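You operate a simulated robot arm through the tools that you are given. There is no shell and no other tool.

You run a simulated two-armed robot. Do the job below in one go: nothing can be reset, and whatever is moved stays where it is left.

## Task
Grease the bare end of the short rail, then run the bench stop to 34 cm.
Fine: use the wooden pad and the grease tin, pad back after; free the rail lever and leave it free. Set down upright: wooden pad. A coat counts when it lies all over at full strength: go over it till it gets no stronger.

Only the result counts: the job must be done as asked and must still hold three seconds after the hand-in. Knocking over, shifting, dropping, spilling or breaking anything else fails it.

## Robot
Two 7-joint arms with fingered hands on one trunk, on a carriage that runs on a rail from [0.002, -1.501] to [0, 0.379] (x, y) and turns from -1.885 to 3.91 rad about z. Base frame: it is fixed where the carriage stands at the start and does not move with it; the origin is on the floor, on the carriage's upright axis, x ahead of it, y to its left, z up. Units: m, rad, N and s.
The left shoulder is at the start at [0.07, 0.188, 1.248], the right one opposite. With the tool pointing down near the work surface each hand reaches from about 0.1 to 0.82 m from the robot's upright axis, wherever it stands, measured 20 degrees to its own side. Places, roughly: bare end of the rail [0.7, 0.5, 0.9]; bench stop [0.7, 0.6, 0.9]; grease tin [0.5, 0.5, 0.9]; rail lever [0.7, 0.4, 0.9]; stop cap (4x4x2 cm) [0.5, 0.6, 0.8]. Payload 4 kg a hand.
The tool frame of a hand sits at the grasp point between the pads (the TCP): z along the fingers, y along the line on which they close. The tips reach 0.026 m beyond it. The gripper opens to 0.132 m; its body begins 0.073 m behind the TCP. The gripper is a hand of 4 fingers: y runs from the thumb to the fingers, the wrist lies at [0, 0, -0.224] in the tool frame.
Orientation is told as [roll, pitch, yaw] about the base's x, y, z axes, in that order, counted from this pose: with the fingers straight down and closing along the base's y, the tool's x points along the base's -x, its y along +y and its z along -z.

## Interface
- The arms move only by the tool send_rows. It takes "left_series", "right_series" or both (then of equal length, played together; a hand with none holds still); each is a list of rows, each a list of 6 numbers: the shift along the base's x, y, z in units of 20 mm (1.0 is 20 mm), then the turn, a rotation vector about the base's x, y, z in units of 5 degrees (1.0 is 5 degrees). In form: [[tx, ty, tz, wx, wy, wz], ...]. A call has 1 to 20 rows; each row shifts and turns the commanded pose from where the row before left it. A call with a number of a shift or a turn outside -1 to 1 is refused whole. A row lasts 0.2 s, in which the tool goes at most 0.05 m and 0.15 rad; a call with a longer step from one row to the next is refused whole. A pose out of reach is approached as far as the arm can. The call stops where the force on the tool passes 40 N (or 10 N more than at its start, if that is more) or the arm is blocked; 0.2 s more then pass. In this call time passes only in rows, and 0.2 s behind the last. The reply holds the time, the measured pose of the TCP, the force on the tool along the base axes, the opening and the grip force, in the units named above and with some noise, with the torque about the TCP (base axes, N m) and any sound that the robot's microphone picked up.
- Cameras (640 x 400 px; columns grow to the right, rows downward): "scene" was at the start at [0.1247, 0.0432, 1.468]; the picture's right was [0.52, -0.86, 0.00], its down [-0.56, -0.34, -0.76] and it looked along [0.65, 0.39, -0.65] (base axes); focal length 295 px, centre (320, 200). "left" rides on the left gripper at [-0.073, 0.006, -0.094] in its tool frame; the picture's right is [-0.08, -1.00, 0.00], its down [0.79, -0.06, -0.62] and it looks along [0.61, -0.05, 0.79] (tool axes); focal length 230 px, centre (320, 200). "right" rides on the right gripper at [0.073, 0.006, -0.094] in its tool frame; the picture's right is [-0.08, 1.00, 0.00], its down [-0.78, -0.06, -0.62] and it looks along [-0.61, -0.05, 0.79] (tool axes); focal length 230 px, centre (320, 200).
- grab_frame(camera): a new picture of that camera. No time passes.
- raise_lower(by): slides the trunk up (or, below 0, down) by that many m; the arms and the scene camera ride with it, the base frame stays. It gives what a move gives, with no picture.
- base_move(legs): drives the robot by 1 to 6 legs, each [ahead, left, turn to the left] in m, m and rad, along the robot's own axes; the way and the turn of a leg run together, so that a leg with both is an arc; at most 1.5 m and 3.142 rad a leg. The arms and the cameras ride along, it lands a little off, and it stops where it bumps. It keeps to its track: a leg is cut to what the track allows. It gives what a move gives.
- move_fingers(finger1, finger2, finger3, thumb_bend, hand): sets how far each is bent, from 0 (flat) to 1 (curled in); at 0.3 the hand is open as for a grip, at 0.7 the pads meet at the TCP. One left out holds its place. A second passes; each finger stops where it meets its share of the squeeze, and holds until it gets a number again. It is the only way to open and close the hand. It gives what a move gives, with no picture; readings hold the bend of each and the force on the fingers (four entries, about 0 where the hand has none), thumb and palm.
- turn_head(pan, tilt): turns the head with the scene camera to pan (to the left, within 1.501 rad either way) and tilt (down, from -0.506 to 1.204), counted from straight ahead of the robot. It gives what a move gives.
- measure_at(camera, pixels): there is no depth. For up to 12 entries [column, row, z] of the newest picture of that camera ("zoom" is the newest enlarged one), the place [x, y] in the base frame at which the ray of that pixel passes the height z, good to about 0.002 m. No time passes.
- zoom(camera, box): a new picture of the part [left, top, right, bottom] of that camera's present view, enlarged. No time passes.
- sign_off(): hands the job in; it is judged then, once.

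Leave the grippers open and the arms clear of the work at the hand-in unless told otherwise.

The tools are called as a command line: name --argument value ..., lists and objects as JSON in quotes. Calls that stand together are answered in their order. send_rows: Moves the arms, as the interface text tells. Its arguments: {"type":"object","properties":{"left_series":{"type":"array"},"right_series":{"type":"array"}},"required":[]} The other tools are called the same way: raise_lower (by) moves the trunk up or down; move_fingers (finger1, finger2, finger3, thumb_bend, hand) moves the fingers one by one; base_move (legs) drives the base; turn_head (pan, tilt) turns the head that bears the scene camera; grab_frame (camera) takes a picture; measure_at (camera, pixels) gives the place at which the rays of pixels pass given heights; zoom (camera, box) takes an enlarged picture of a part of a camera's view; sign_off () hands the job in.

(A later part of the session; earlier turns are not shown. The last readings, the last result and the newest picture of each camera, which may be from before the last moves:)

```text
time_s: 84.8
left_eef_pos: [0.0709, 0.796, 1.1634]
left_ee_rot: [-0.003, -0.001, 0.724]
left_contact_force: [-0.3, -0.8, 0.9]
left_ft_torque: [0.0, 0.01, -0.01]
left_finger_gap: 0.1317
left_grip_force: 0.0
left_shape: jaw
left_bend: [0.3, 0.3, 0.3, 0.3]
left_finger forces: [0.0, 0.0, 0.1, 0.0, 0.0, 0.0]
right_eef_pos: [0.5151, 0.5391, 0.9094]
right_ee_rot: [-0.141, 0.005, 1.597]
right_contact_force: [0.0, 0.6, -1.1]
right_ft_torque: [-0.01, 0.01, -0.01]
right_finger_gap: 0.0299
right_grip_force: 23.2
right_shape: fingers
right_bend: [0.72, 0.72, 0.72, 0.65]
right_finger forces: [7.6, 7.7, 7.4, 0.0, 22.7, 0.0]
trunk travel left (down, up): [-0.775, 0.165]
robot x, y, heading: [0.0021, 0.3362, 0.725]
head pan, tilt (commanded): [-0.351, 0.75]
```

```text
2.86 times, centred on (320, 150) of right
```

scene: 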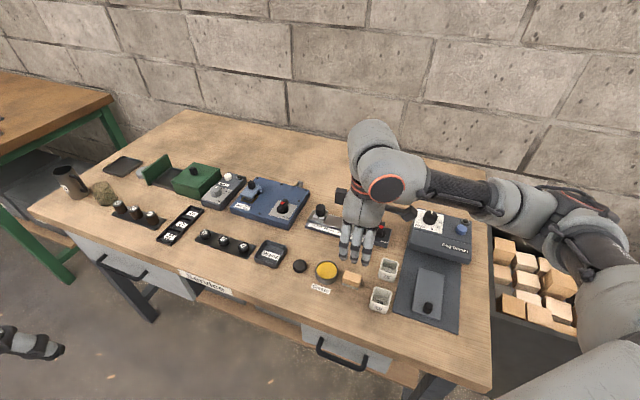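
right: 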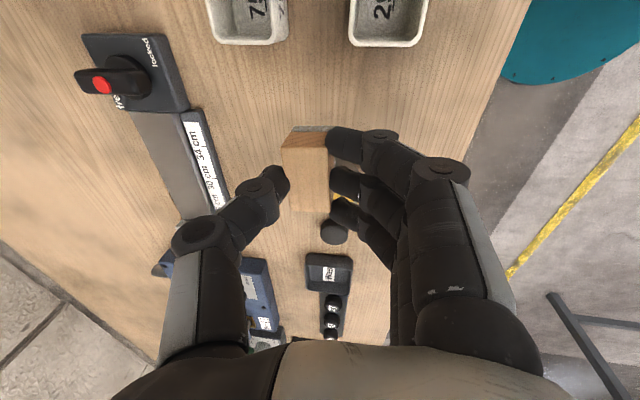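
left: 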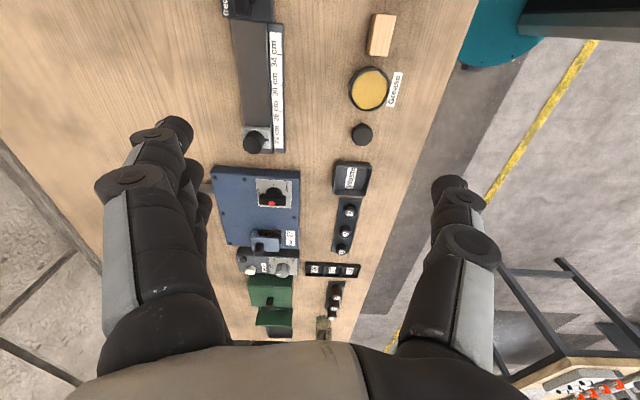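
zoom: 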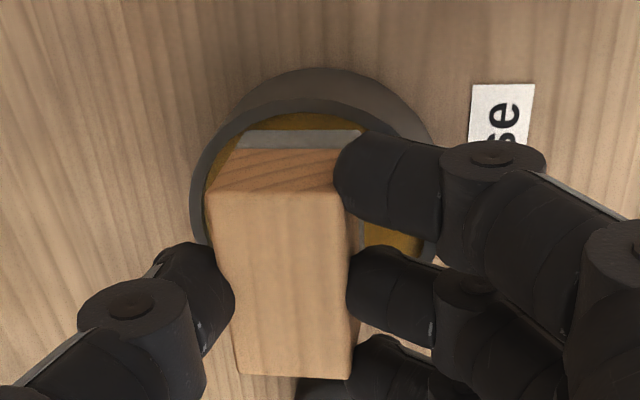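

No contact yet at bottom ≈ 0.869. Another 6 mm in 3 mm steps.

send_rows --right_series '[[0, -0.03, -0.15, 0, 0, 0], [0, 0, -0.15, 0, 0, 0]]'

zoom --camera "right" --box '[240, 80, 400, 220]'

zoom --camera "scene" --box '[300, 240, 370, 300]'

```text
time_s: 85.4
left_eef_pos: [0.07, 0.7956, 1.1651]
left_ee_rot: [-0.004, -0.003, 0.722]
left_contact_force: [0.3, 0.3, 0.6]
left_ft_torque: [-0.01, 0.0, 0.02]
left_finger_gap: 0.132
left_grip_force: 0.1
left_shape: jaw
left_bend: [0.3, 0.3, 0.3, 0.3]
left_finger forces: [0.0, 0.1, 0.1, 0.0, 0.1, 0.1]
right_eef_pos: [0.5148, 0.5381, 0.9057]
right_ee_rot: [-0.145, 0.002, 1.598]
right_contact_force: [-0.6, -1.2, 16.2]
right_ft_torque: [-0.02, -0.26, 0.01]
right_finger_gap: 0.0293
right_grip_force: 23.4
right_shape: fingers
right_bend: [0.72, 0.72, 0.72, 0.66]
right_finger forces: [8.3, 8.2, 7.8, 0.1, 23.0, 0.0]
trunk travel left (down, up): [-0.775, 0.165]
robot x, y, heading: [-0.0024, 0.3368, 0.723]
head pan, tilt (commanded): [-0.351, 0.75]
```

```text
2.86 times, centred on (320, 150) of right
```

zoom: 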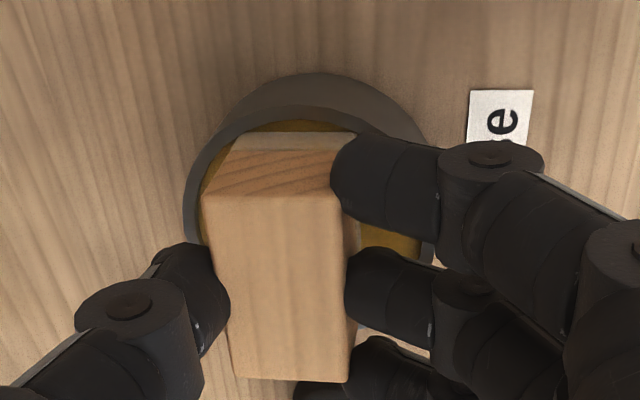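

```text
6.67 times, centred on (335, 270) of scene
```

zoom: 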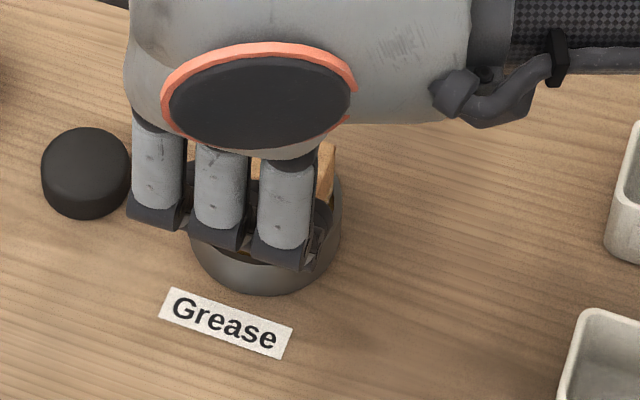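

Contact at 16 N; the felt strip has turned yellowish. I hold a second with a tiny wiggle so that it takes up grease.

send_rows --right_series '[[0.03, 0, 0, 0, 0, 0], [-0.06, 0, 0, 0, 0, 0], [0.03, 0, 0, 0, 0, 0], [0, 0.03, 0, 0, 0, 0], [0, -0.03, 0, 0, 0, 0], [0, 0, 0, 0, 0, 0]]'

zoom --camera "right" --box '[280, 110, 360, 180]'

```text
time_s: 86.8
left_eef_pos: [0.0705, 0.7949, 1.1645]
left_ee_rot: [-0.003, -0.005, 0.723]
left_contact_force: [0.2, -0.3, -0.2]
left_ft_torque: [0.03, 0.01, 0.02]
left_finger_gap: 0.1318
left_grip_force: 0.1
left_shape: jaw
left_bend: [0.3, 0.3, 0.3, 0.3]
left_finger forces: [0.1, 0.0, 0.1, 0.1, 0.0, 0.0]
right_eef_pos: [0.5155, 0.5378, 0.906]
right_ee_rot: [-0.141, 0.005, 1.597]
right_contact_force: [0.2, 1.8, 23.4]
right_ft_torque: [0.09, -0.4, 0.03]
right_finger_gap: 0.0296
right_grip_force: 23.8
right_shape: fingers
right_bend: [0.73, 0.73, 0.73, 0.66]
right_finger forces: [7.7, 7.8, 7.7, 0.1, 24.4, 0.0]
trunk travel left (down, up): [-0.775, 0.165]
robot x, y, heading: [-0.0013, 0.3325, 0.725]
head pan, tilt (commanded): [-0.351, 0.75]
```

```text
5.71 times, centred on (320, 145) of right
```

zoom: 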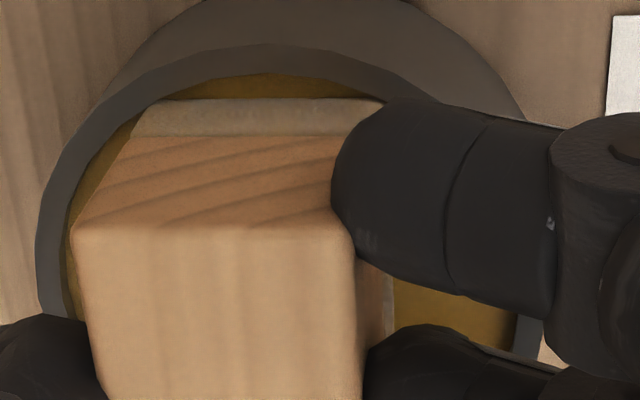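

The felt has taken a yellowish tone. I lift straight up 60 mm and look at the felt.

send_rows --right_series '[[0, 0, 0.2, 0, 0, 0], [0, 0, 0.4, 0, 0, 0], [0, 0, 0.8, 0, 0, 0], [0, 0, 0.8, 0, 0, 0], [0, 0, 0.8, 0, 0, 0]]'

zoom --camera "right" --box '[240, 80, 400, 220]'

zoom --camera "scene" --box '[290, 220, 380, 300]'

```text
time_s: 88.0
left_eef_pos: [0.0717, 0.7954, 1.1643]
left_ee_rot: [-0.002, -0.002, 0.722]
left_contact_force: [0.1, -0.5, 0.5]
left_ft_torque: [0.01, 0.01, 0.0]
left_finger_gap: 0.1318
left_grip_force: 0.0
left_shape: jaw
left_bend: [0.3, 0.3, 0.3, 0.3]
left_finger forces: [0.0, 0.0, 0.0, 0.1, 0.0, 0.0]
right_eef_pos: [0.5148, 0.5374, 0.9634]
right_ee_rot: [-0.141, 0.005, 1.598]
right_contact_force: [0.9, -0.1, -0.6]
right_ft_torque: [0.01, -0.02, 0.04]
right_finger_gap: 0.0297
right_grip_force: 21.0
right_shape: fingers
right_bend: [0.73, 0.73, 0.73, 0.66]
right_finger forces: [6.9, 7.0, 6.8, 0.0, 20.6, 0.1]
trunk travel left (down, up): [-0.775, 0.165]
robot x, y, heading: [-0.0009, 0.334, 0.724]
head pan, tilt (commanded): [-0.351, 0.75]
```

```text
2.86 times, centred on (320, 150) of right
```

zoom: 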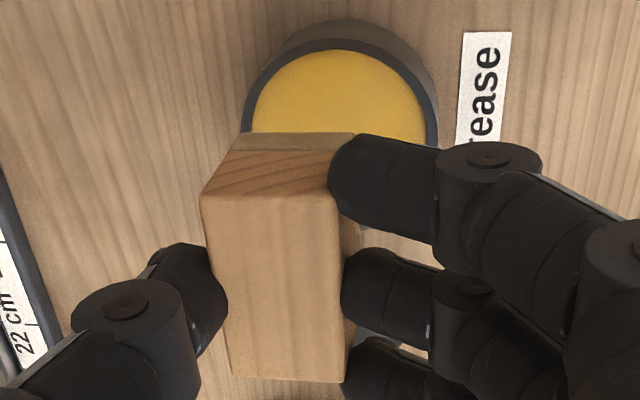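

```text
5.00 times, centred on (335, 260) of scene
```

zoom: 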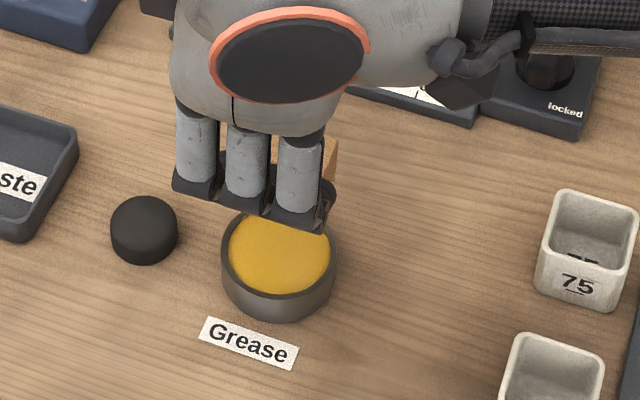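

The felt is now yellow-brown, so the pad is charged. I carry it over the rail (TCP to about (0.6915, 0.533), z unchanged).

send_rows --right_series '[[0.885, -0.022, 0, 0, 0, 0], [0.885, -0.022, 0, 0, 0, 0], [0.885, -0.022, 0, 0, 0, 0], [0.885, -0.022, 0, 0, 0, 0], [0.885, -0.022, 0, 0, 0, 0], [0.885, -0.022, 0, 0, 0, 0], [0.885, -0.022, 0, 0, 0, 0], [0.885, -0.022, 0, 0, 0, 0], [0.885, -0.022, 0, 0, 0, 0], [0.885, -0.022, 0, 0, 0, 0]]'

grab_frame --camera "right"

zoom --camera "right" --box '[240, 80, 400, 220]'

zoom --camera "scene" --box '[290, 170, 410, 260]'

```text
time_s: 90.2
left_eef_pos: [0.0722, 0.7975, 1.1646]
left_ee_rot: [-0.001, -0.002, 0.723]
left_contact_force: [0.6, 0.3, -0.4]
left_ft_torque: [-0.01, 0.0, 0.0]
left_finger_gap: 0.132
left_grip_force: 0.1
left_shape: jaw
left_bend: [0.3, 0.3, 0.3, 0.3]
left_finger forces: [0.0, 0.0, 0.0, 0.0, 0.1, 0.0]
right_eef_pos: [0.693, 0.5346, 0.9626]
right_ee_rot: [-0.139, 0.006, 1.598]
right_contact_force: [0.2, 0.2, -0.4]
right_ft_torque: [-0.01, -0.01, 0.0]
right_finger_gap: 0.0297
right_grip_force: 20.9
right_shape: fingers
right_bend: [0.73, 0.73, 0.73, 0.66]
right_finger forces: [6.9, 6.9, 6.9, 0.1, 20.7, 0.0]
trunk travel left (down, up): [-0.775, 0.165]
robot x, y, heading: [-0.0025, 0.3293, 0.723]
head pan, tilt (commanded): [-0.351, 0.75]
```

```text
taken
```

right: 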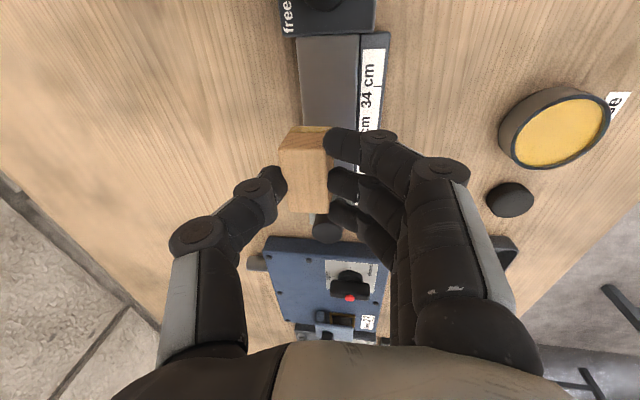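

```text
2.86 times, centred on (320, 150) of right
```

zoom: 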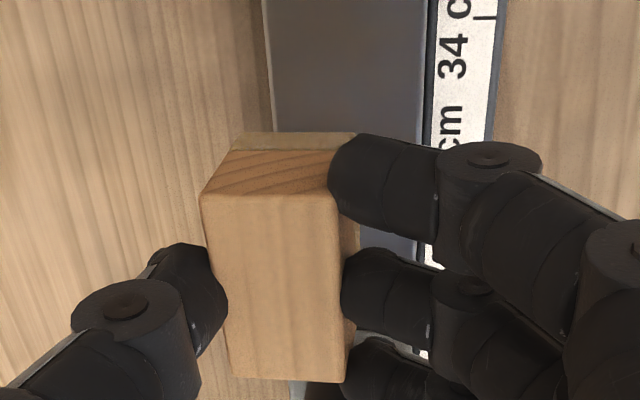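

```text
4.44 times, centred on (350, 215) of scene
```

zoom: 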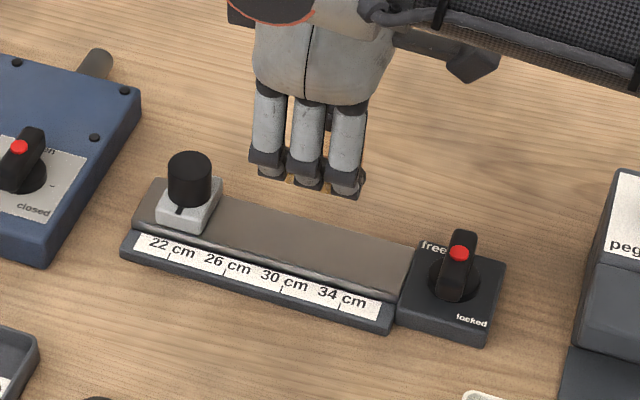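

I measure pad corners (top z 0.952, bottom z 0.922) and rail edges (z 0.862) in this picture.

measure_at --camera "zoom" --pixels '[[200, 197, 0.952], [332, 193, 0.952], [232, 377, 0.952], [344, 382, 0.952], [243, 133, 0.922], [357, 133, 0.922], [263, 10, 0.862], [272, 120, 0.862], [428, 10, 0.862], [426, 120, 0.862], [486, 18, 0.857]]'

```text
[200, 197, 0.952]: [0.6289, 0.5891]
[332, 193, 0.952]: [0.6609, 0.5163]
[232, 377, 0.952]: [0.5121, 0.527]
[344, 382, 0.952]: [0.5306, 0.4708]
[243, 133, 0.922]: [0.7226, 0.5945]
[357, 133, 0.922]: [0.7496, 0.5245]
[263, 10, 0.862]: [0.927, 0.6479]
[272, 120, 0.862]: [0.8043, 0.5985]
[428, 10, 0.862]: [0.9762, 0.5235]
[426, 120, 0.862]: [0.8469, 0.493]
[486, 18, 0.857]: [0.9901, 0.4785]
```

Those were taken on the scene zoom (the newest one). I zoom the right camera again and repeat.

zoom --camera "right" --box '[240, 80, 400, 220]'

measure_at --camera "zoom" --pixels '[[200, 197, 0.952], [332, 193, 0.952], [232, 377, 0.952], [344, 382, 0.952], [243, 133, 0.922], [357, 133, 0.922], [263, 10, 0.862], [272, 120, 0.862], [428, 10, 0.862], [426, 120, 0.862], [486, 18, 0.857]]'

```text
2.86 times, centred on (320, 150) of right
```

zoom: 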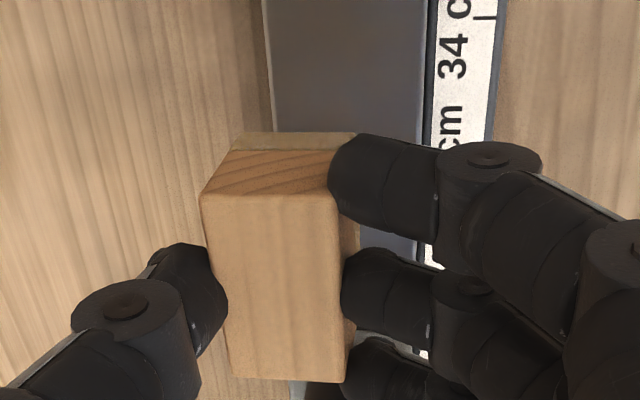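

```text
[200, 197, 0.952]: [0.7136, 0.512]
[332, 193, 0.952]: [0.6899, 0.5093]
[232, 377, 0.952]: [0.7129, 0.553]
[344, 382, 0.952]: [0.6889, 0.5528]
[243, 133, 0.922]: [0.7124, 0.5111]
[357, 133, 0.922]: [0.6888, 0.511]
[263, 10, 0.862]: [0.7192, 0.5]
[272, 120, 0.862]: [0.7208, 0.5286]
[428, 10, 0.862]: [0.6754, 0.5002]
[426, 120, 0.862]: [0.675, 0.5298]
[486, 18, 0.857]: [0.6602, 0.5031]
```

Pad is level and square to the rail, centre (0.701, 0.532); rail x 0.675–0.720. I shift to the far lane (pad x 0.7085) and lower to just above contact.

send_rows --right_series '[[0.18, 0, -0.7, 0, 0, 0], [0.18, 0, -0.8, 0, 0, 0], [0, 0, -0.8, 0, 0, 0], [0, 0, -0.5, 0, 0, 0], [0, 0, -0.15, 0, 0, 0]]'

zoom --camera "right" --box '[240, 80, 400, 220]'

```text
time_s: 91.4
left_eef_pos: [0.0717, 0.7966, 1.1653]
left_ee_rot: [-0.001, -0.002, 0.723]
left_contact_force: [-0.2, 0.6, 0.1]
left_ft_torque: [0.01, 0.03, 0.02]
left_finger_gap: 0.1317
left_grip_force: 0.0
left_shape: jaw
left_bend: [0.3, 0.3, 0.3, 0.3]
left_finger forces: [0.0, 0.0, 0.0, 0.0, 0.0, 0.0]
right_eef_pos: [0.6998, 0.5348, 0.9043]
right_ee_rot: [-0.14, 0.005, 1.596]
right_contact_force: [0.6, -0.7, 0.1]
right_ft_torque: [0.01, -0.02, -0.01]
right_finger_gap: 0.0299
right_grip_force: 21.2
right_shape: fingers
right_bend: [0.73, 0.73, 0.73, 0.66]
right_finger forces: [6.9, 7.0, 6.9, 0.0, 20.6, 0.1]
trunk travel left (down, up): [-0.775, 0.165]
robot x, y, heading: [0.0026, 0.3344, 0.727]
head pan, tilt (commanded): [-0.351, 0.75]
```

```text
2.86 times, centred on (320, 150) of right
```

zoom: 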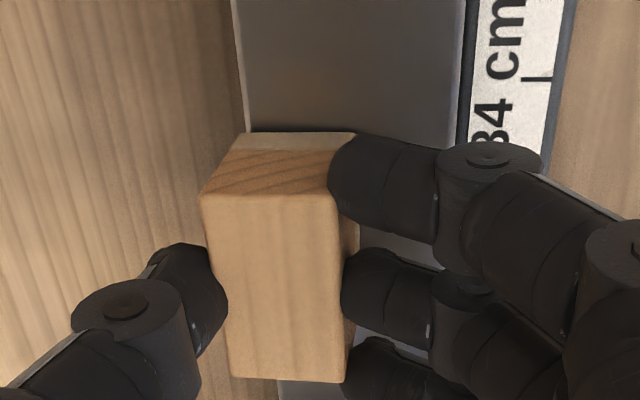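

Nearly touching (TCP z 0.904, no force). Two more steps of 1.5 mm.

send_rows --right_series '[[0, 0, -0.075, 0, 0, 0], [0, 0, -0.075, 0, 0, 0]]'

```text
time_s: 92.0
left_eef_pos: [0.071, 0.7967, 1.1645]
left_ee_rot: [-0.002, -0.004, 0.722]
left_contact_force: [0.1, -0.6, -0.1]
left_ft_torque: [0.04, -0.01, 0.01]
left_finger_gap: 0.132
left_grip_force: 0.0
left_shape: jaw
left_bend: [0.3, 0.3, 0.3, 0.3]
left_finger forces: [0.0, 0.0, 0.1, 0.0, 0.0, 0.0]
right_eef_pos: [0.7007, 0.5341, 0.9035]
right_ee_rot: [-0.141, 0.002, 1.596]
right_contact_force: [-0.2, -0.2, 2.2]
right_ft_torque: [-0.01, -0.07, 0.0]
right_finger_gap: 0.0296
right_grip_force: 21.3
right_shape: fingers
right_bend: [0.73, 0.73, 0.73, 0.66]
right_finger forces: [6.8, 7.0, 6.9, 0.0, 20.7, 0.0]
trunk travel left (down, up): [-0.775, 0.165]
robot x, y, heading: [-0.0016, 0.3342, 0.719]
head pan, tilt (commanded): [-0.351, 0.75]
```

Contact starts (2 N). I press 0.8 mm more and sweep toward the lever end.

send_rows --right_series '[[0, 0, -0.04, 0, 0, 0], [0, -0.3, 0, 0, 0, 0], [0, -0.3, 0, 0, 0, 0], [0, -0.3, 0, 0, 0, 0], [0, -0.3, 0, 0, 0, 0], [0, -0.3, 0, 0, 0, 0], [0, -0.3, 0, 0, 0, 0], [0, -0.3, 0, 0, 0, 0]]'

grab_frame --camera "right"

zoom --camera "scene" --box '[290, 170, 410, 260]'

```text
time_s: 93.8
left_eef_pos: [0.0697, 0.7977, 1.165]
left_ee_rot: [-0.003, -0.003, 0.724]
left_contact_force: [0.0, 0.1, -0.4]
left_ft_torque: [-0.03, 0.03, 0.02]
left_finger_gap: 0.1317
left_grip_force: 0.0
left_shape: jaw
left_bend: [0.3, 0.3, 0.3, 0.3]
left_finger forces: [0.0, 0.0, 0.0, 0.0, 0.0, 0.0]
right_eef_pos: [0.7006, 0.4918, 0.9033]
right_ee_rot: [-0.141, 0.004, 1.597]
right_contact_force: [-0.1, 4.3, 11.6]
right_ft_torque: [0.15, -0.23, 0.07]
right_finger_gap: 0.0294
right_grip_force: 22.1
right_shape: fingers
right_bend: [0.73, 0.73, 0.73, 0.66]
right_finger forces: [7.1, 7.4, 7.8, 0.0, 21.9, 0.0]
trunk travel left (down, up): [-0.775, 0.165]
robot x, y, heading: [-0.0011, 0.3323, 0.724]
head pan, tilt (commanded): [-0.351, 0.75]
```

```text
taken
```

right: 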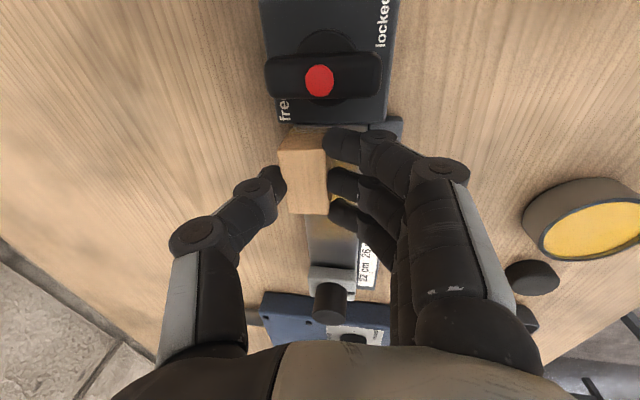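

```text
4.44 times, centred on (350, 215) of scene
```

zoom: 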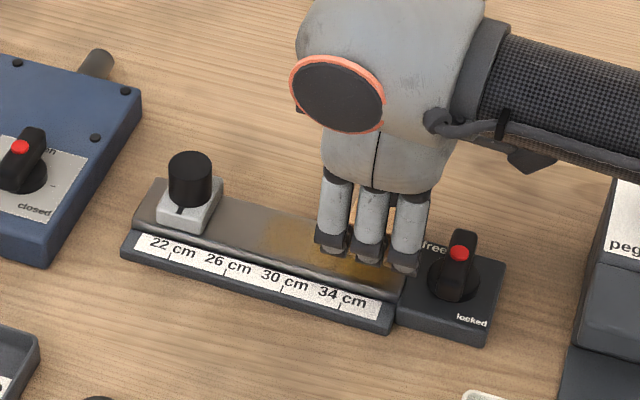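

A yellow-brown coat appears on the rail. I zoom in to see its spread, then continue the sweep.

zoom --camera "scene" --box '[310, 200, 400, 255]'

zoom --camera "right" --box '[250, 90, 410, 300]'

```text
7.11 times, centred on (355, 228) of scene
```

zoom: 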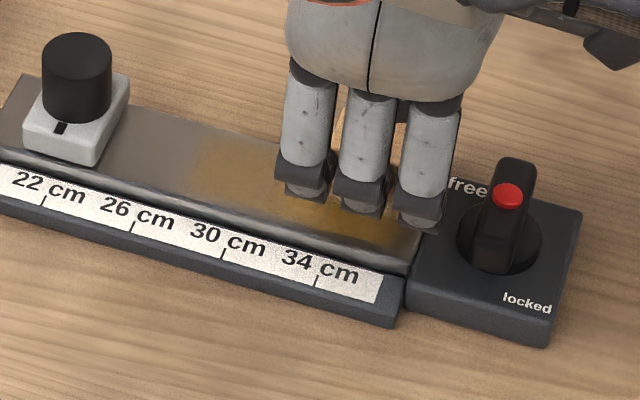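

```text
1.90 times, centred on (330, 195) of right
```

zoom: 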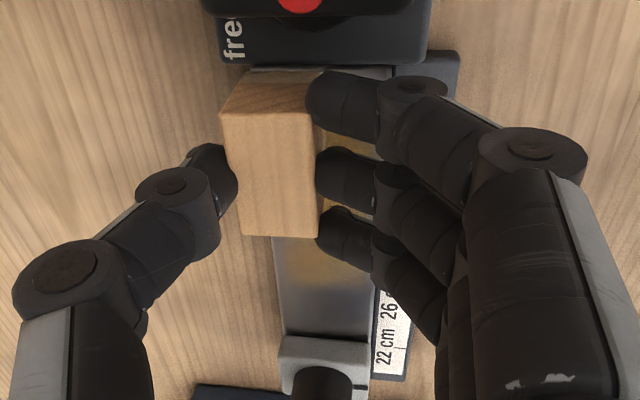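

Now sweep back along the far lane toward the stop (to TCP y ≈ 0.572, fingers still clear of the stop block), then the middle lane back.

send_rows --right_series '[[0, 0.4, 0, 0, 0, 0], [0, 0.4, 0, 0, 0, 0], [0, 0.4, 0, 0, 0, 0], [0, 0.4, 0, 0, 0, 0], [0, 0.4, 0, 0, 0, 0], [0, 0.4, 0, 0, 0, 0], [0, 0.4, 0, 0, 0, 0], [0, 0.4, 0, 0, 0, 0], [0, 0.4, 0, 0, 0, 0], [0, 0.4, 0, 0, 0, 0]]'

send_rows --right_series '[[-0.3, 0, 0, 0, 0, 0], [-0.27, 0, 0, 0, 0, 0], [0, -0.4, 0, 0, 0, 0], [0, -0.4, 0, 0, 0, 0], [0, -0.4, 0, 0, 0, 0], [0, -0.4, 0, 0, 0, 0], [0, -0.4, 0, 0, 0, 0], [0, -0.4, 0, 0, 0, 0], [0, -0.4, 0, 0, 0, 0], [0, -0.4, 0, 0, 0, 0], [0, -0.4, 0, 0, 0, 0], [0, -0.4, 0, 0, 0, 0]]'

zoom --camera "scene" --box '[310, 200, 400, 255]'

grab_frame --camera "right"

```text
time_s: 96.0
left_eef_pos: [0.0698, 0.797, 1.1652]
left_ee_rot: [-0.004, -0.003, 0.722]
left_contact_force: [0.0, -0.2, 0.7]
left_ft_torque: [0.0, -0.02, 0.01]
left_finger_gap: 0.1319
left_grip_force: 0.1
left_shape: jaw
left_bend: [0.3, 0.3, 0.3, 0.3]
left_finger forces: [0.1, 0.1, 0.0, 0.0, 0.0, 0.0]
right_eef_pos: [0.6983, 0.573, 0.9021]
right_ee_rot: [-0.141, 0.003, 1.598]
right_contact_force: [0.9, -3.9, 10.6]
right_ft_torque: [-0.05, -0.13, -0.05]
right_finger_gap: 0.0296
right_grip_force: 22.5
right_shape: fingers
right_bend: [0.73, 0.73, 0.73, 0.66]
right_finger forces: [7.9, 7.2, 7.1, 0.0, 21.6, 0.1]
trunk travel left (down, up): [-0.775, 0.165]
robot x, y, heading: [-0.0039, 0.3366, 0.724]
head pan, tilt (commanded): [-0.351, 0.75]
```

```text
time_s: 98.6
left_eef_pos: [0.0708, 0.7956, 1.1633]
left_ee_rot: [-0.004, -0.003, 0.723]
left_contact_force: [0.2, 0.0, 0.0]
left_ft_torque: [0.02, -0.01, 0.03]
left_finger_gap: 0.132
left_grip_force: 0.1
left_shape: jaw
left_bend: [0.3, 0.3, 0.3, 0.3]
left_finger forces: [0.1, 0.1, 0.0, 0.0, 0.1, 0.0]
right_eef_pos: [0.6869, 0.492, 0.9021]
right_ee_rot: [-0.142, 0.006, 1.598]
right_contact_force: [0.3, 4.6, 12.3]
right_ft_torque: [0.06, -0.18, 0.07]
right_finger_gap: 0.0294
right_grip_force: 22.6
right_shape: fingers
right_bend: [0.73, 0.73, 0.73, 0.66]
right_finger forces: [7.4, 7.4, 7.8, 0.1, 22.6, 0.0]
trunk travel left (down, up): [-0.775, 0.165]
robot x, y, heading: [0.0013, 0.3354, 0.724]
head pan, tilt (commanded): [-0.351, 0.75]
```

```text
7.11 times, centred on (355, 228) of scene
```

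zoom: 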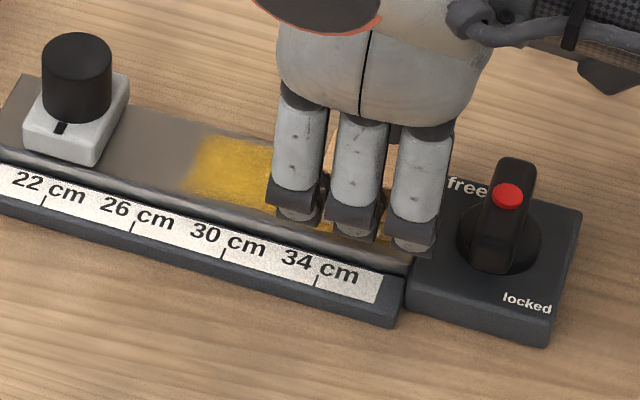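

```text
taken
```

right: 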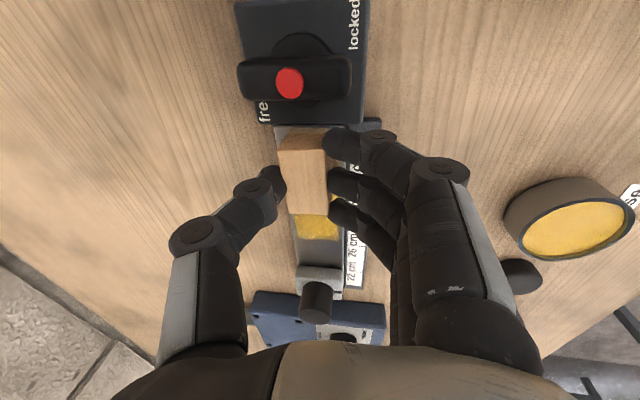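

The yellow coat builds in a zone with a sharp left border near 28 cm, so the "bare end" reaches from there to the lever. Now the near lane: 10 mm toward me, sweep toward the stop and back.

send_rows --right_series '[[-0.26, 0, 0, 0, 0, 0], [-0.26, 0, 0, 0, 0, 0], [0, 0.4, 0, 0, 0, 0], [0, 0.4, 0, 0, 0, 0], [0, 0.4, 0, 0, 0, 0], [0, 0.4, 0, 0, 0, 0], [0, 0.4, 0, 0, 0, 0], [0, 0.4, 0, 0, 0, 0], [0, 0.4, 0, 0, 0, 0], [0, 0.4, 0, 0, 0, 0], [0, 0.4, 0, 0, 0, 0], [0, 0, 0, 0, 0, 0]]'

zoom --camera "scene" --box '[310, 200, 400, 255]'

grab_frame --camera "right"

zoom --camera "right" --box '[240, 0, 400, 150]'

```text
time_s: 101.2
left_eef_pos: [0.0711, 0.796, 1.1662]
left_ee_rot: [-0.003, -0.004, 0.723]
left_contact_force: [-0.4, 0.6, -0.9]
left_ft_torque: [0.01, 0.02, 0.02]
left_finger_gap: 0.1319
left_grip_force: 0.0
left_shape: jaw
left_bend: [0.3, 0.3, 0.3, 0.3]
left_finger forces: [0.0, 0.1, 0.0, 0.0, 0.0, 0.1]
right_eef_pos: [0.6771, 0.5638, 0.9013]
right_ee_rot: [-0.141, 0.004, 1.599]
right_contact_force: [-0.2, -2.5, 8.4]
right_ft_torque: [-0.03, -0.14, -0.1]
right_finger_gap: 0.0295
right_grip_force: 22.5
right_shape: fingers
right_bend: [0.73, 0.73, 0.73, 0.66]
right_finger forces: [7.9, 7.6, 7.2, 0.0, 22.1, 0.0]
trunk travel left (down, up): [-0.775, 0.165]
robot x, y, heading: [0.0018, 0.3333, 0.721]
head pan, tilt (commanded): [-0.351, 0.75]
```

```text
7.11 times, centred on (355, 228) of scene
```

zoom: 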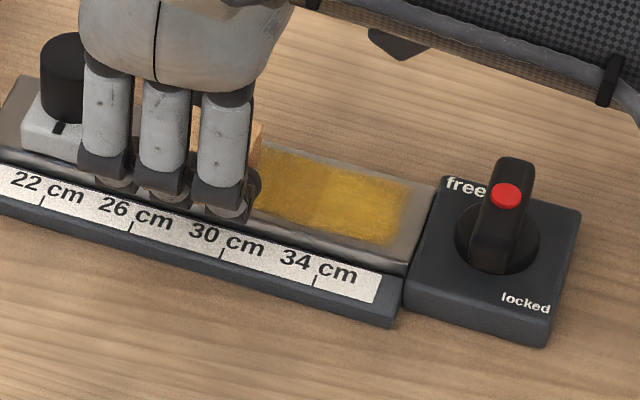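

```text
taken
```

right: 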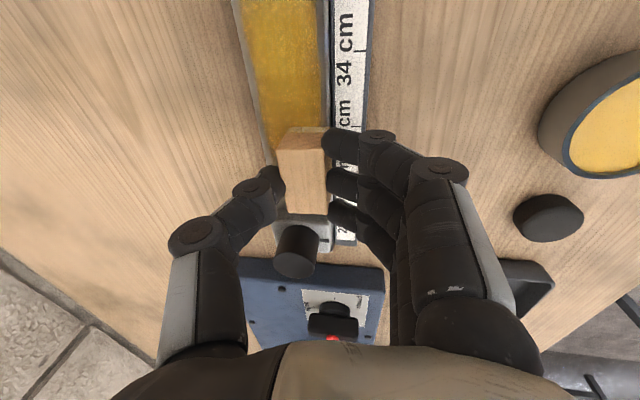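

```text
2.67 times, centred on (320, 75) of right
```

zoom: 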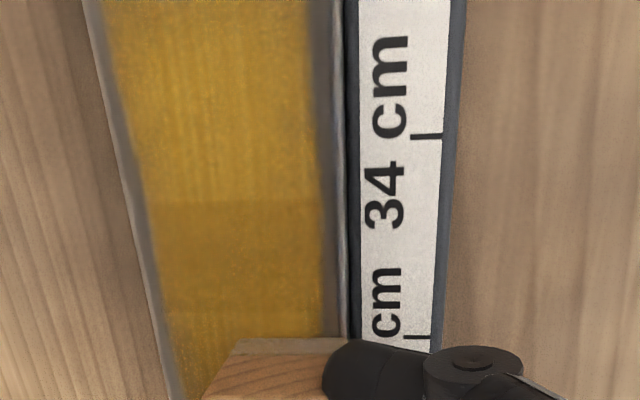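

The coat fills the zone but is still uneven. I make more passes: near lane back, middle lane, far lane.

send_rows --right_series '[[0, -0.4, 0, 0, 0, 0], [0, -0.4, 0, 0, 0, 0], [0, -0.4, 0, 0, 0, 0], [0, -0.4, 0, 0, 0, 0], [0, -0.4, 0, 0, 0, 0], [0, -0.4, 0, 0, 0, 0], [0, -0.4, 0, 0, 0, 0], [0, -0.4, 0, 0, 0, 0], [0, -0.4, 0, 0, 0, 0], [0.26, 0, 0, 0, 0, 0], [0.26, 0, 0, 0, 0, 0], [0, 0.4, 0, 0, 0, 0], [0, 0.4, 0, 0, 0, 0], [0, 0.4, 0, 0, 0, 0], [0, 0.4, 0, 0, 0, 0], [0, 0.4, 0, 0, 0, 0], [0, 0.4, 0, 0, 0, 0], [0, 0.4, 0, 0, 0, 0], [0, 0.4, 0, 0, 0, 0], [0, 0.4, 0, 0, 0, 0]]'

send_rows --right_series '[[0.28, 0, 0, 0, 0, 0], [0.28, 0, 0, 0, 0, 0], [0, -0.4, 0, 0, 0, 0], [0, -0.4, 0, 0, 0, 0], [0, -0.4, 0, 0, 0, 0], [0, -0.4, 0, 0, 0, 0], [0, -0.4, 0, 0, 0, 0], [0, -0.4, 0, 0, 0, 0], [0, -0.4, 0, 0, 0, 0], [0, -0.4, 0, 0, 0, 0], [0, -0.4, 0, 0, 0, 0], [0, 0.4, 0, 0, 0, 0], [0, 0.4, 0, 0, 0, 0], [0, 0.4, 0, 0, 0, 0], [0, 0.4, 0, 0, 0, 0], [0, 0.4, 0, 0, 0, 0], [0, 0.4, 0, 0, 0, 0], [0, 0.4, 0, 0, 0, 0], [0, 0.4, 0, 0, 0, 0], [0, 0.4, 0, 0, 0, 0]]'

zoom --camera "scene" --box '[310, 200, 400, 255]'

zoom --camera "right" --box '[200, 0, 400, 150]'

```text
time_s: 105.4
left_eef_pos: [0.0708, 0.796, 1.165]
left_ee_rot: [0.0, -0.003, 0.723]
left_contact_force: [-0.4, 0.3, 0.5]
left_ft_torque: [0.02, 0.01, -0.01]
left_finger_gap: 0.1318
left_grip_force: 0.0
left_shape: jaw
left_bend: [0.3, 0.3, 0.3, 0.3]
left_finger forces: [0.0, 0.1, 0.1, 0.1, 0.0, 0.0]
right_eef_pos: [0.6879, 0.564, 0.9022]
right_ee_rot: [-0.141, 0.005, 1.596]
right_contact_force: [-0.5, -2.6, 8.3]
right_ft_torque: [-0.05, -0.1, -0.05]
right_finger_gap: 0.0293
right_grip_force: 22.3
right_shape: fingers
right_bend: [0.73, 0.73, 0.73, 0.66]
right_finger forces: [7.5, 7.6, 7.1, 0.0, 21.9, 0.1]
trunk travel left (down, up): [-0.775, 0.165]
robot x, y, heading: [-0.0014, 0.3376, 0.72]
head pan, tilt (commanded): [-0.351, 0.75]
```

```text
time_s: 109.6
left_eef_pos: [0.0713, 0.7969, 1.1636]
left_ee_rot: [-0.004, -0.004, 0.724]
left_contact_force: [0.4, 0.2, 0.3]
left_ft_torque: [0.02, -0.02, 0.01]
left_finger_gap: 0.1315
left_grip_force: 0.0
left_shape: jaw
left_bend: [0.3, 0.3, 0.3, 0.3]
left_finger forces: [0.0, 0.0, 0.0, 0.0, 0.1, 0.0]
right_eef_pos: [0.7007, 0.565, 0.9012]
right_ee_rot: [-0.138, 0.006, 1.596]
right_contact_force: [-0.9, -0.9, 3.9]
right_ft_torque: [-0.01, -0.07, -0.02]
right_finger_gap: 0.0294
right_grip_force: 21.6
right_shape: fingers
right_bend: [0.73, 0.73, 0.73, 0.66]
right_finger forces: [7.3, 7.4, 7.4, 0.1, 21.6, 0.0]
trunk travel left (down, up): [-0.775, 0.165]
robot x, y, heading: [0.0, 0.3382, 0.722]
head pan, tilt (commanded): [-0.351, 0.75]
```

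```text
7.11 times, centred on (355, 228) of scene
```

zoom: 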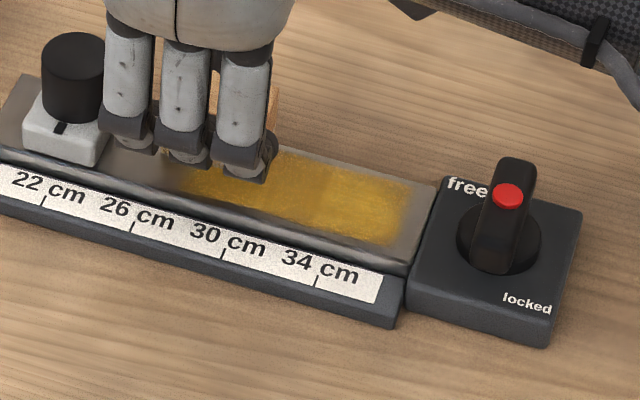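

```text
2.67 times, centred on (300, 75) of right
```

zoom: 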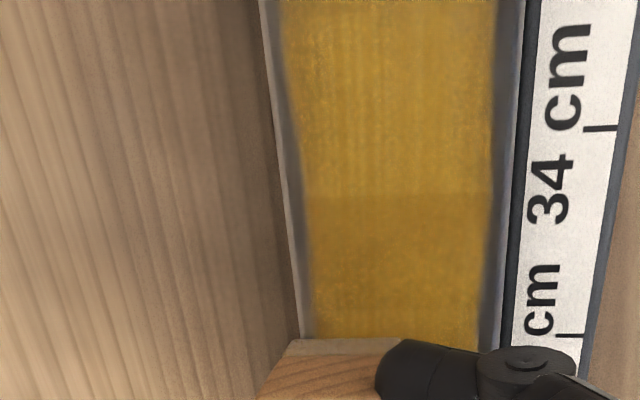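

The zone looks nearly even. I lift 50 mm and draw back a little to see the whole coat without the hand's shadow.

send_rows --right_series '[[0, 0, 0.5, 0, 0, 0], [0, 0, 1, 0, 0, 0], [-0.3, 0, 1, 0, 0, 0], [-1, 0, 0.5, 0, 0, 0], [-1, 0, 0, 0, 0, 0], [-1, 0, 0, 0, 0, 0], [-1, 0, 0, 0, 0, 0], [-1, 0, 0, 0, 0, 0]]'

zoom --camera "scene" --box '[310, 200, 400, 255]'

grab_frame --camera "right"

zoom --camera "right" --box '[130, 40, 290, 200]'

```text
time_s: 111.4
left_eef_pos: [0.0711, 0.7968, 1.1643]
left_ee_rot: [-0.001, -0.002, 0.721]
left_contact_force: [0.5, -0.3, 0.6]
left_ft_torque: [-0.03, 0.02, 0.0]
left_finger_gap: 0.1318
left_grip_force: 0.1
left_shape: jaw
left_bend: [0.3, 0.3, 0.3, 0.3]
left_finger forces: [0.0, 0.1, 0.0, 0.1, 0.0, 0.0]
right_eef_pos: [0.5928, 0.5639, 0.9601]
right_ee_rot: [-0.138, 0.006, 1.597]
right_contact_force: [0.0, 0.4, -0.2]
right_ft_torque: [0.01, -0.01, 0.01]
right_finger_gap: 0.0292
right_grip_force: 22.0
right_shape: fingers
right_bend: [0.73, 0.73, 0.73, 0.66]
right_finger forces: [7.1, 7.4, 7.3, 0.0, 21.4, 0.0]
trunk travel left (down, up): [-0.775, 0.165]
robot x, y, heading: [-0.0012, 0.335, 0.719]
head pan, tilt (commanded): [-0.351, 0.75]
```

```text
7.11 times, centred on (355, 228) of scene
```

zoom: 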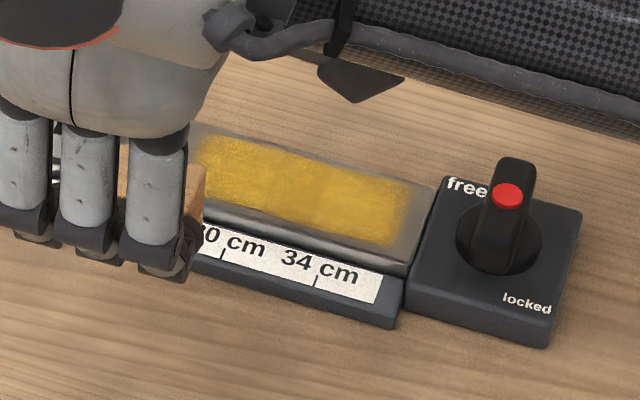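

```text
taken
```

right: 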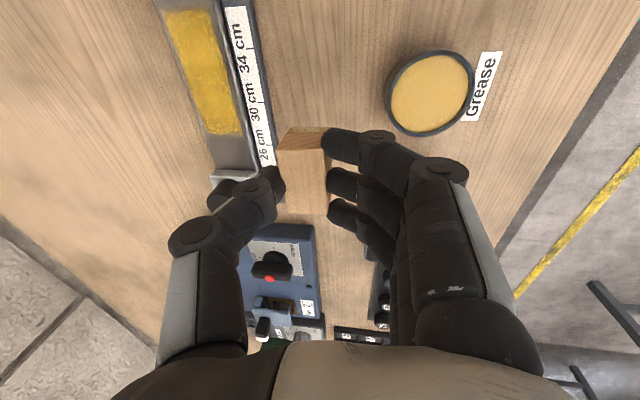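

```text
2.50 times, centred on (210, 120) of right
```

zoom: 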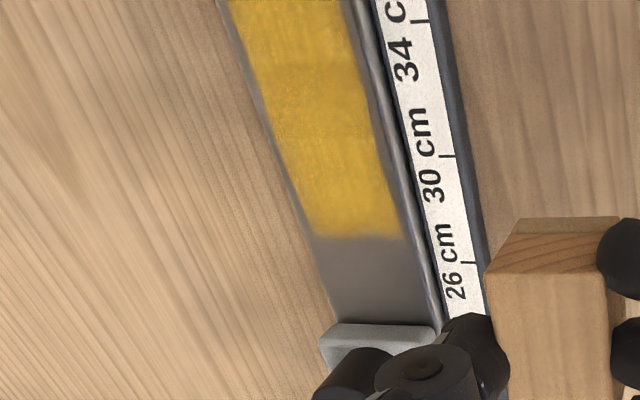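

The coat is now fairly even yellow, with a slightly paler far edge. I go back and make more passes in closer lanes with a little overhang at the edges, pressing slightly more.

send_rows --right_series '[[0.9, 0, 0, 0, 0, 0], [0.9, 0, 0, 0, 0, 0], [0.9, 0, 0, 0, 0, 0], [0.9, 0, 0, 0, 0, 0], [0.9, 0, 0, 0, 0, 0], [0.9, 0, 0, 0, 0, 0], [0, 0, -1, 0, 0, 0], [0, 0, -1, 0, 0, 0], [0, 0, -0.8, 0, 0, 0], [0, 0, -0.15, 0, 0, 0], [0, 0, -0.08, 0, 0, 0]]'

send_rows --right_series '[[0, -0.4, 0, 0, 0, 0], [0, -0.4, 0, 0, 0, 0], [0, -0.4, 0, 0, 0, 0], [0, -0.4, 0, 0, 0, 0], [0, -0.4, 0, 0, 0, 0], [0, -0.4, 0, 0, 0, 0], [0, -0.4, 0, 0, 0, 0], [0, -0.4, 0, 0, 0, 0], [0, -0.4, 0, 0, 0, 0], [-0.35, 0, 0, 0, 0, 0], [0, 0.4, 0, 0, 0, 0], [0, 0.4, 0, 0, 0, 0], [0, 0.4, 0, 0, 0, 0], [0, 0.4, 0, 0, 0, 0], [0, 0.4, 0, 0, 0, 0], [0, 0.4, 0, 0, 0, 0], [0, 0.4, 0, 0, 0, 0], [0, 0.4, 0, 0, 0, 0], [0, 0.4, 0, 0, 0, 0], [-0.35, 0, 0, 0, 0, 0]]'

send_rows --right_series '[[0, -0.4, 0, 0, 0, 0], [0, -0.4, 0, 0, 0, 0], [0, -0.4, 0, 0, 0, 0], [0, -0.4, 0, 0, 0, 0], [0, -0.4, 0, 0, 0, 0], [0, -0.4, 0, 0, 0, 0], [0, -0.4, 0, 0, 0, 0], [0, -0.4, 0, 0, 0, 0], [0, -0.4, 0, 0, 0, 0], [-0.35, 0, 0, 0, 0, 0], [0, 0.4, 0, 0, 0, 0], [0, 0.4, 0, 0, 0, 0], [0, 0.4, 0, 0, 0, 0], [0, 0.4, 0, 0, 0, 0], [0, 0.4, 0, 0, 0, 0], [0, 0.4, 0, 0, 0, 0], [0, 0.4, 0, 0, 0, 0], [0, 0.4, 0, 0, 0, 0], [0, 0.4, 0, 0, 0, 0], [-0.35, 0, 0, 0, 0, 0]]'

send_rows --right_series '[[0, -0.4, 0, 0, 0, 0], [0, -0.4, 0, 0, 0, 0], [0, -0.4, 0, 0, 0, 0], [0, -0.4, 0, 0, 0, 0], [0, -0.4, 0, 0, 0, 0], [0, -0.4, 0, 0, 0, 0], [0, -0.4, 0, 0, 0, 0], [0, -0.4, 0, 0, 0, 0], [0, -0.4, 0, 0, 0, 0], [0, 0.4, 0, 0, 0, 0], [0, 0.4, 0, 0, 0, 0], [0, 0.4, 0, 0, 0, 0], [0, 0.4, 0, 0, 0, 0], [0, 0.4, 0, 0, 0, 0], [0, 0.4, 0, 0, 0, 0], [0, 0.4, 0, 0, 0, 0], [0, 0.4, 0, 0, 0, 0], [0, 0.4, 0, 0, 0, 0]]'

```text
time_s: 113.8
left_eef_pos: [0.0706, 0.7954, 1.1644]
left_ee_rot: [-0.002, -0.004, 0.722]
left_contact_force: [-0.2, 0.0, 0.6]
left_ft_torque: [-0.01, 0.03, -0.02]
left_finger_gap: 0.1321
left_grip_force: 0.1
left_shape: jaw
left_bend: [0.3, 0.3, 0.3, 0.3]
left_finger forces: [0.1, 0.0, 0.1, 0.0, 0.1, 0.1]
right_eef_pos: [0.7022, 0.565, 0.9023]
right_ee_rot: [-0.141, 0.004, 1.597]
right_contact_force: [0.0, -0.7, 5.9]
right_ft_torque: [0.04, -0.06, 0.0]
right_finger_gap: 0.0294
right_grip_force: 22.0
right_shape: fingers
right_bend: [0.73, 0.73, 0.73, 0.66]
right_finger forces: [7.0, 7.4, 7.4, 0.1, 21.9, 0.1]
trunk travel left (down, up): [-0.775, 0.165]
robot x, y, heading: [0.0006, 0.3314, 0.727]
head pan, tilt (commanded): [-0.351, 0.75]
```

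```text
time_s: 118.0
left_eef_pos: [0.071, 0.7978, 1.1644]
left_ee_rot: [-0.002, -0.004, 0.722]
left_contact_force: [0.3, 0.4, 0.1]
left_ft_torque: [0.0, 0.02, -0.01]
left_finger_gap: 0.1319
left_grip_force: 0.0
left_shape: jaw
left_bend: [0.3, 0.3, 0.3, 0.3]
left_finger forces: [0.0, 0.0, 0.0, 0.1, 0.1, 0.1]
right_eef_pos: [0.6879, 0.5641, 0.9006]
right_ee_rot: [-0.141, 0.003, 1.599]
right_contact_force: [4.3, 0.1, 9.9]
right_ft_torque: [-0.01, -0.24, -0.01]
right_finger_gap: 0.0293
right_grip_force: 22.2
right_shape: fingers
right_bend: [0.73, 0.73, 0.73, 0.66]
right_finger forces: [6.6, 6.9, 7.0, 0.0, 24.1, 0.0]
trunk travel left (down, up): [-0.775, 0.165]
robot x, y, heading: [-0.0021, 0.3332, 0.725]
head pan, tilt (commanded): [-0.351, 0.75]
```

```text
time_s: 122.2
left_eef_pos: [0.0709, 0.7978, 1.1648]
left_ee_rot: [-0.001, -0.004, 0.722]
left_contact_force: [0.1, 0.1, 0.3]
left_ft_torque: [0.02, 0.01, 0.03]
left_finger_gap: 0.132
left_grip_force: 0.0
left_shape: jaw
left_bend: [0.3, 0.3, 0.3, 0.3]
left_finger forces: [0.1, 0.0, 0.1, 0.1, 0.1, 0.1]
right_eef_pos: [0.6734, 0.5642, 0.8998]
right_ee_rot: [-0.142, 0.004, 1.598]
right_contact_force: [3.5, 1.3, 9.2]
right_ft_torque: [0.04, -0.23, 0.0]
right_finger_gap: 0.0294
right_grip_force: 22.5
right_shape: fingers
right_bend: [0.73, 0.73, 0.73, 0.65]
right_finger forces: [6.5, 7.0, 7.1, 0.1, 24.0, 0.0]
trunk travel left (down, up): [-0.775, 0.165]
robot x, y, heading: [0.0012, 0.3367, 0.721]
head pan, tilt (commanded): [-0.351, 0.75]
```

```text
time_s: 126.0
left_eef_pos: [0.0707, 0.7961, 1.1644]
left_ee_rot: [-0.004, -0.003, 0.723]
left_contact_force: [-0.2, -0.6, -0.4]
left_ft_torque: [0.02, 0.03, 0.01]
left_finger_gap: 0.132
left_grip_force: 0.1
left_shape: jaw
left_bend: [0.3, 0.3, 0.3, 0.3]
left_finger forces: [0.1, 0.1, 0.1, 0.0, 0.1, 0.0]
right_eef_pos: [0.6736, 0.5639, 0.9003]
right_ee_rot: [-0.142, 0.003, 1.599]
right_contact_force: [-0.1, -2.8, 8.8]
right_ft_torque: [-0.04, -0.07, -0.02]
right_finger_gap: 0.0293
right_grip_force: 22.7
right_shape: fingers
right_bend: [0.73, 0.73, 0.73, 0.65]
right_finger forces: [7.4, 7.9, 7.6, 0.0, 22.1, 0.0]
trunk travel left (down, up): [-0.775, 0.165]
robot x, y, heading: [0.0022, 0.334, 0.725]
head pan, tilt (commanded): [-0.351, 0.75]
```

I lift again and look at the whole coat.

send_rows --right_series '[[0, 0, 0.5, 0, 0, 0], [0, 0, 1, 0, 0, 0], [-0.3, 0, 1, 0, 0, 0], [-1, 0, 0.5, 0, 0, 0], [-1, 0, 0, 0, 0, 0], [-1, 0, 0, 0, 0, 0], [-1, 0, 0, 0, 0, 0]]'

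zoom --camera "scene" --box '[310, 200, 400, 255]'

grab_frame --camera "right"

zoom --camera "right" --box '[130, 0, 290, 160]'

```text
time_s: 127.6
left_eef_pos: [0.0715, 0.7969, 1.1638]
left_ee_rot: [-0.003, -0.003, 0.722]
left_contact_force: [0.4, -0.5, 0.1]
left_ft_torque: [0.0, -0.02, -0.02]
left_finger_gap: 0.1319
left_grip_force: 0.1
left_shape: jaw
left_bend: [0.3, 0.3, 0.3, 0.3]
left_finger forces: [0.0, 0.1, 0.0, 0.1, 0.1, 0.1]
right_eef_pos: [0.5866, 0.5644, 0.96]
right_ee_rot: [-0.14, 0.006, 1.596]
right_contact_force: [0.0, 0.2, -0.7]
right_ft_torque: [0.0, 0.0, 0.02]
right_finger_gap: 0.0292
right_grip_force: 21.7
right_shape: fingers
right_bend: [0.73, 0.73, 0.73, 0.65]
right_finger forces: [6.8, 7.3, 7.4, 0.0, 21.2, 0.0]
trunk travel left (down, up): [-0.775, 0.165]
robot x, y, heading: [0.0016, 0.3302, 0.719]
head pan, tilt (commanded): [-0.351, 0.75]
```

```text
7.11 times, centred on (355, 228) of scene
```

zoom: 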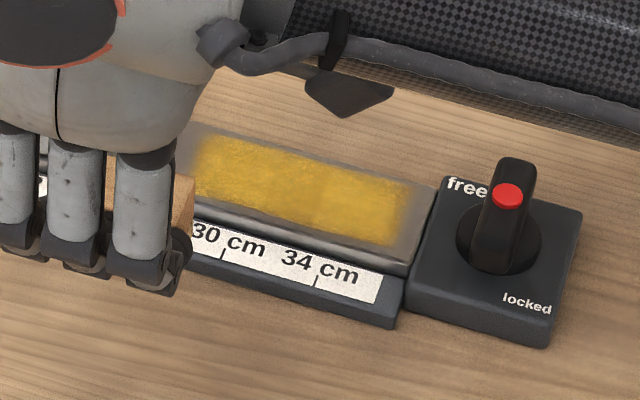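

```text
taken
```

right: 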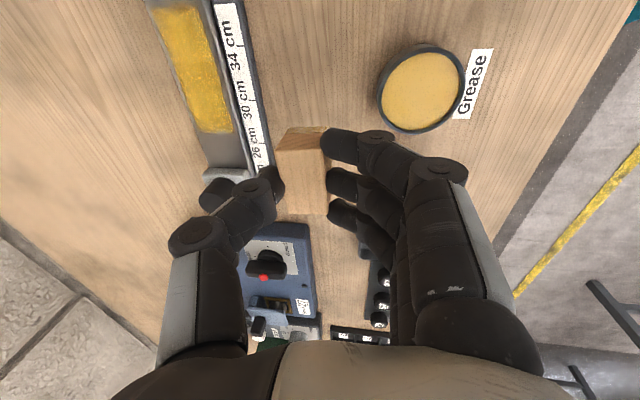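

```text
2.50 times, centred on (210, 80) of right
```

zoom: 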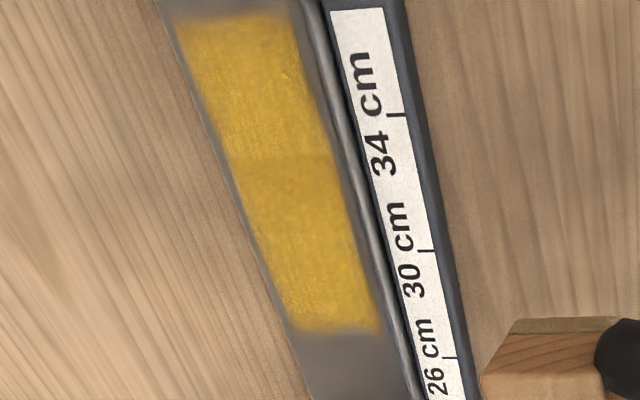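

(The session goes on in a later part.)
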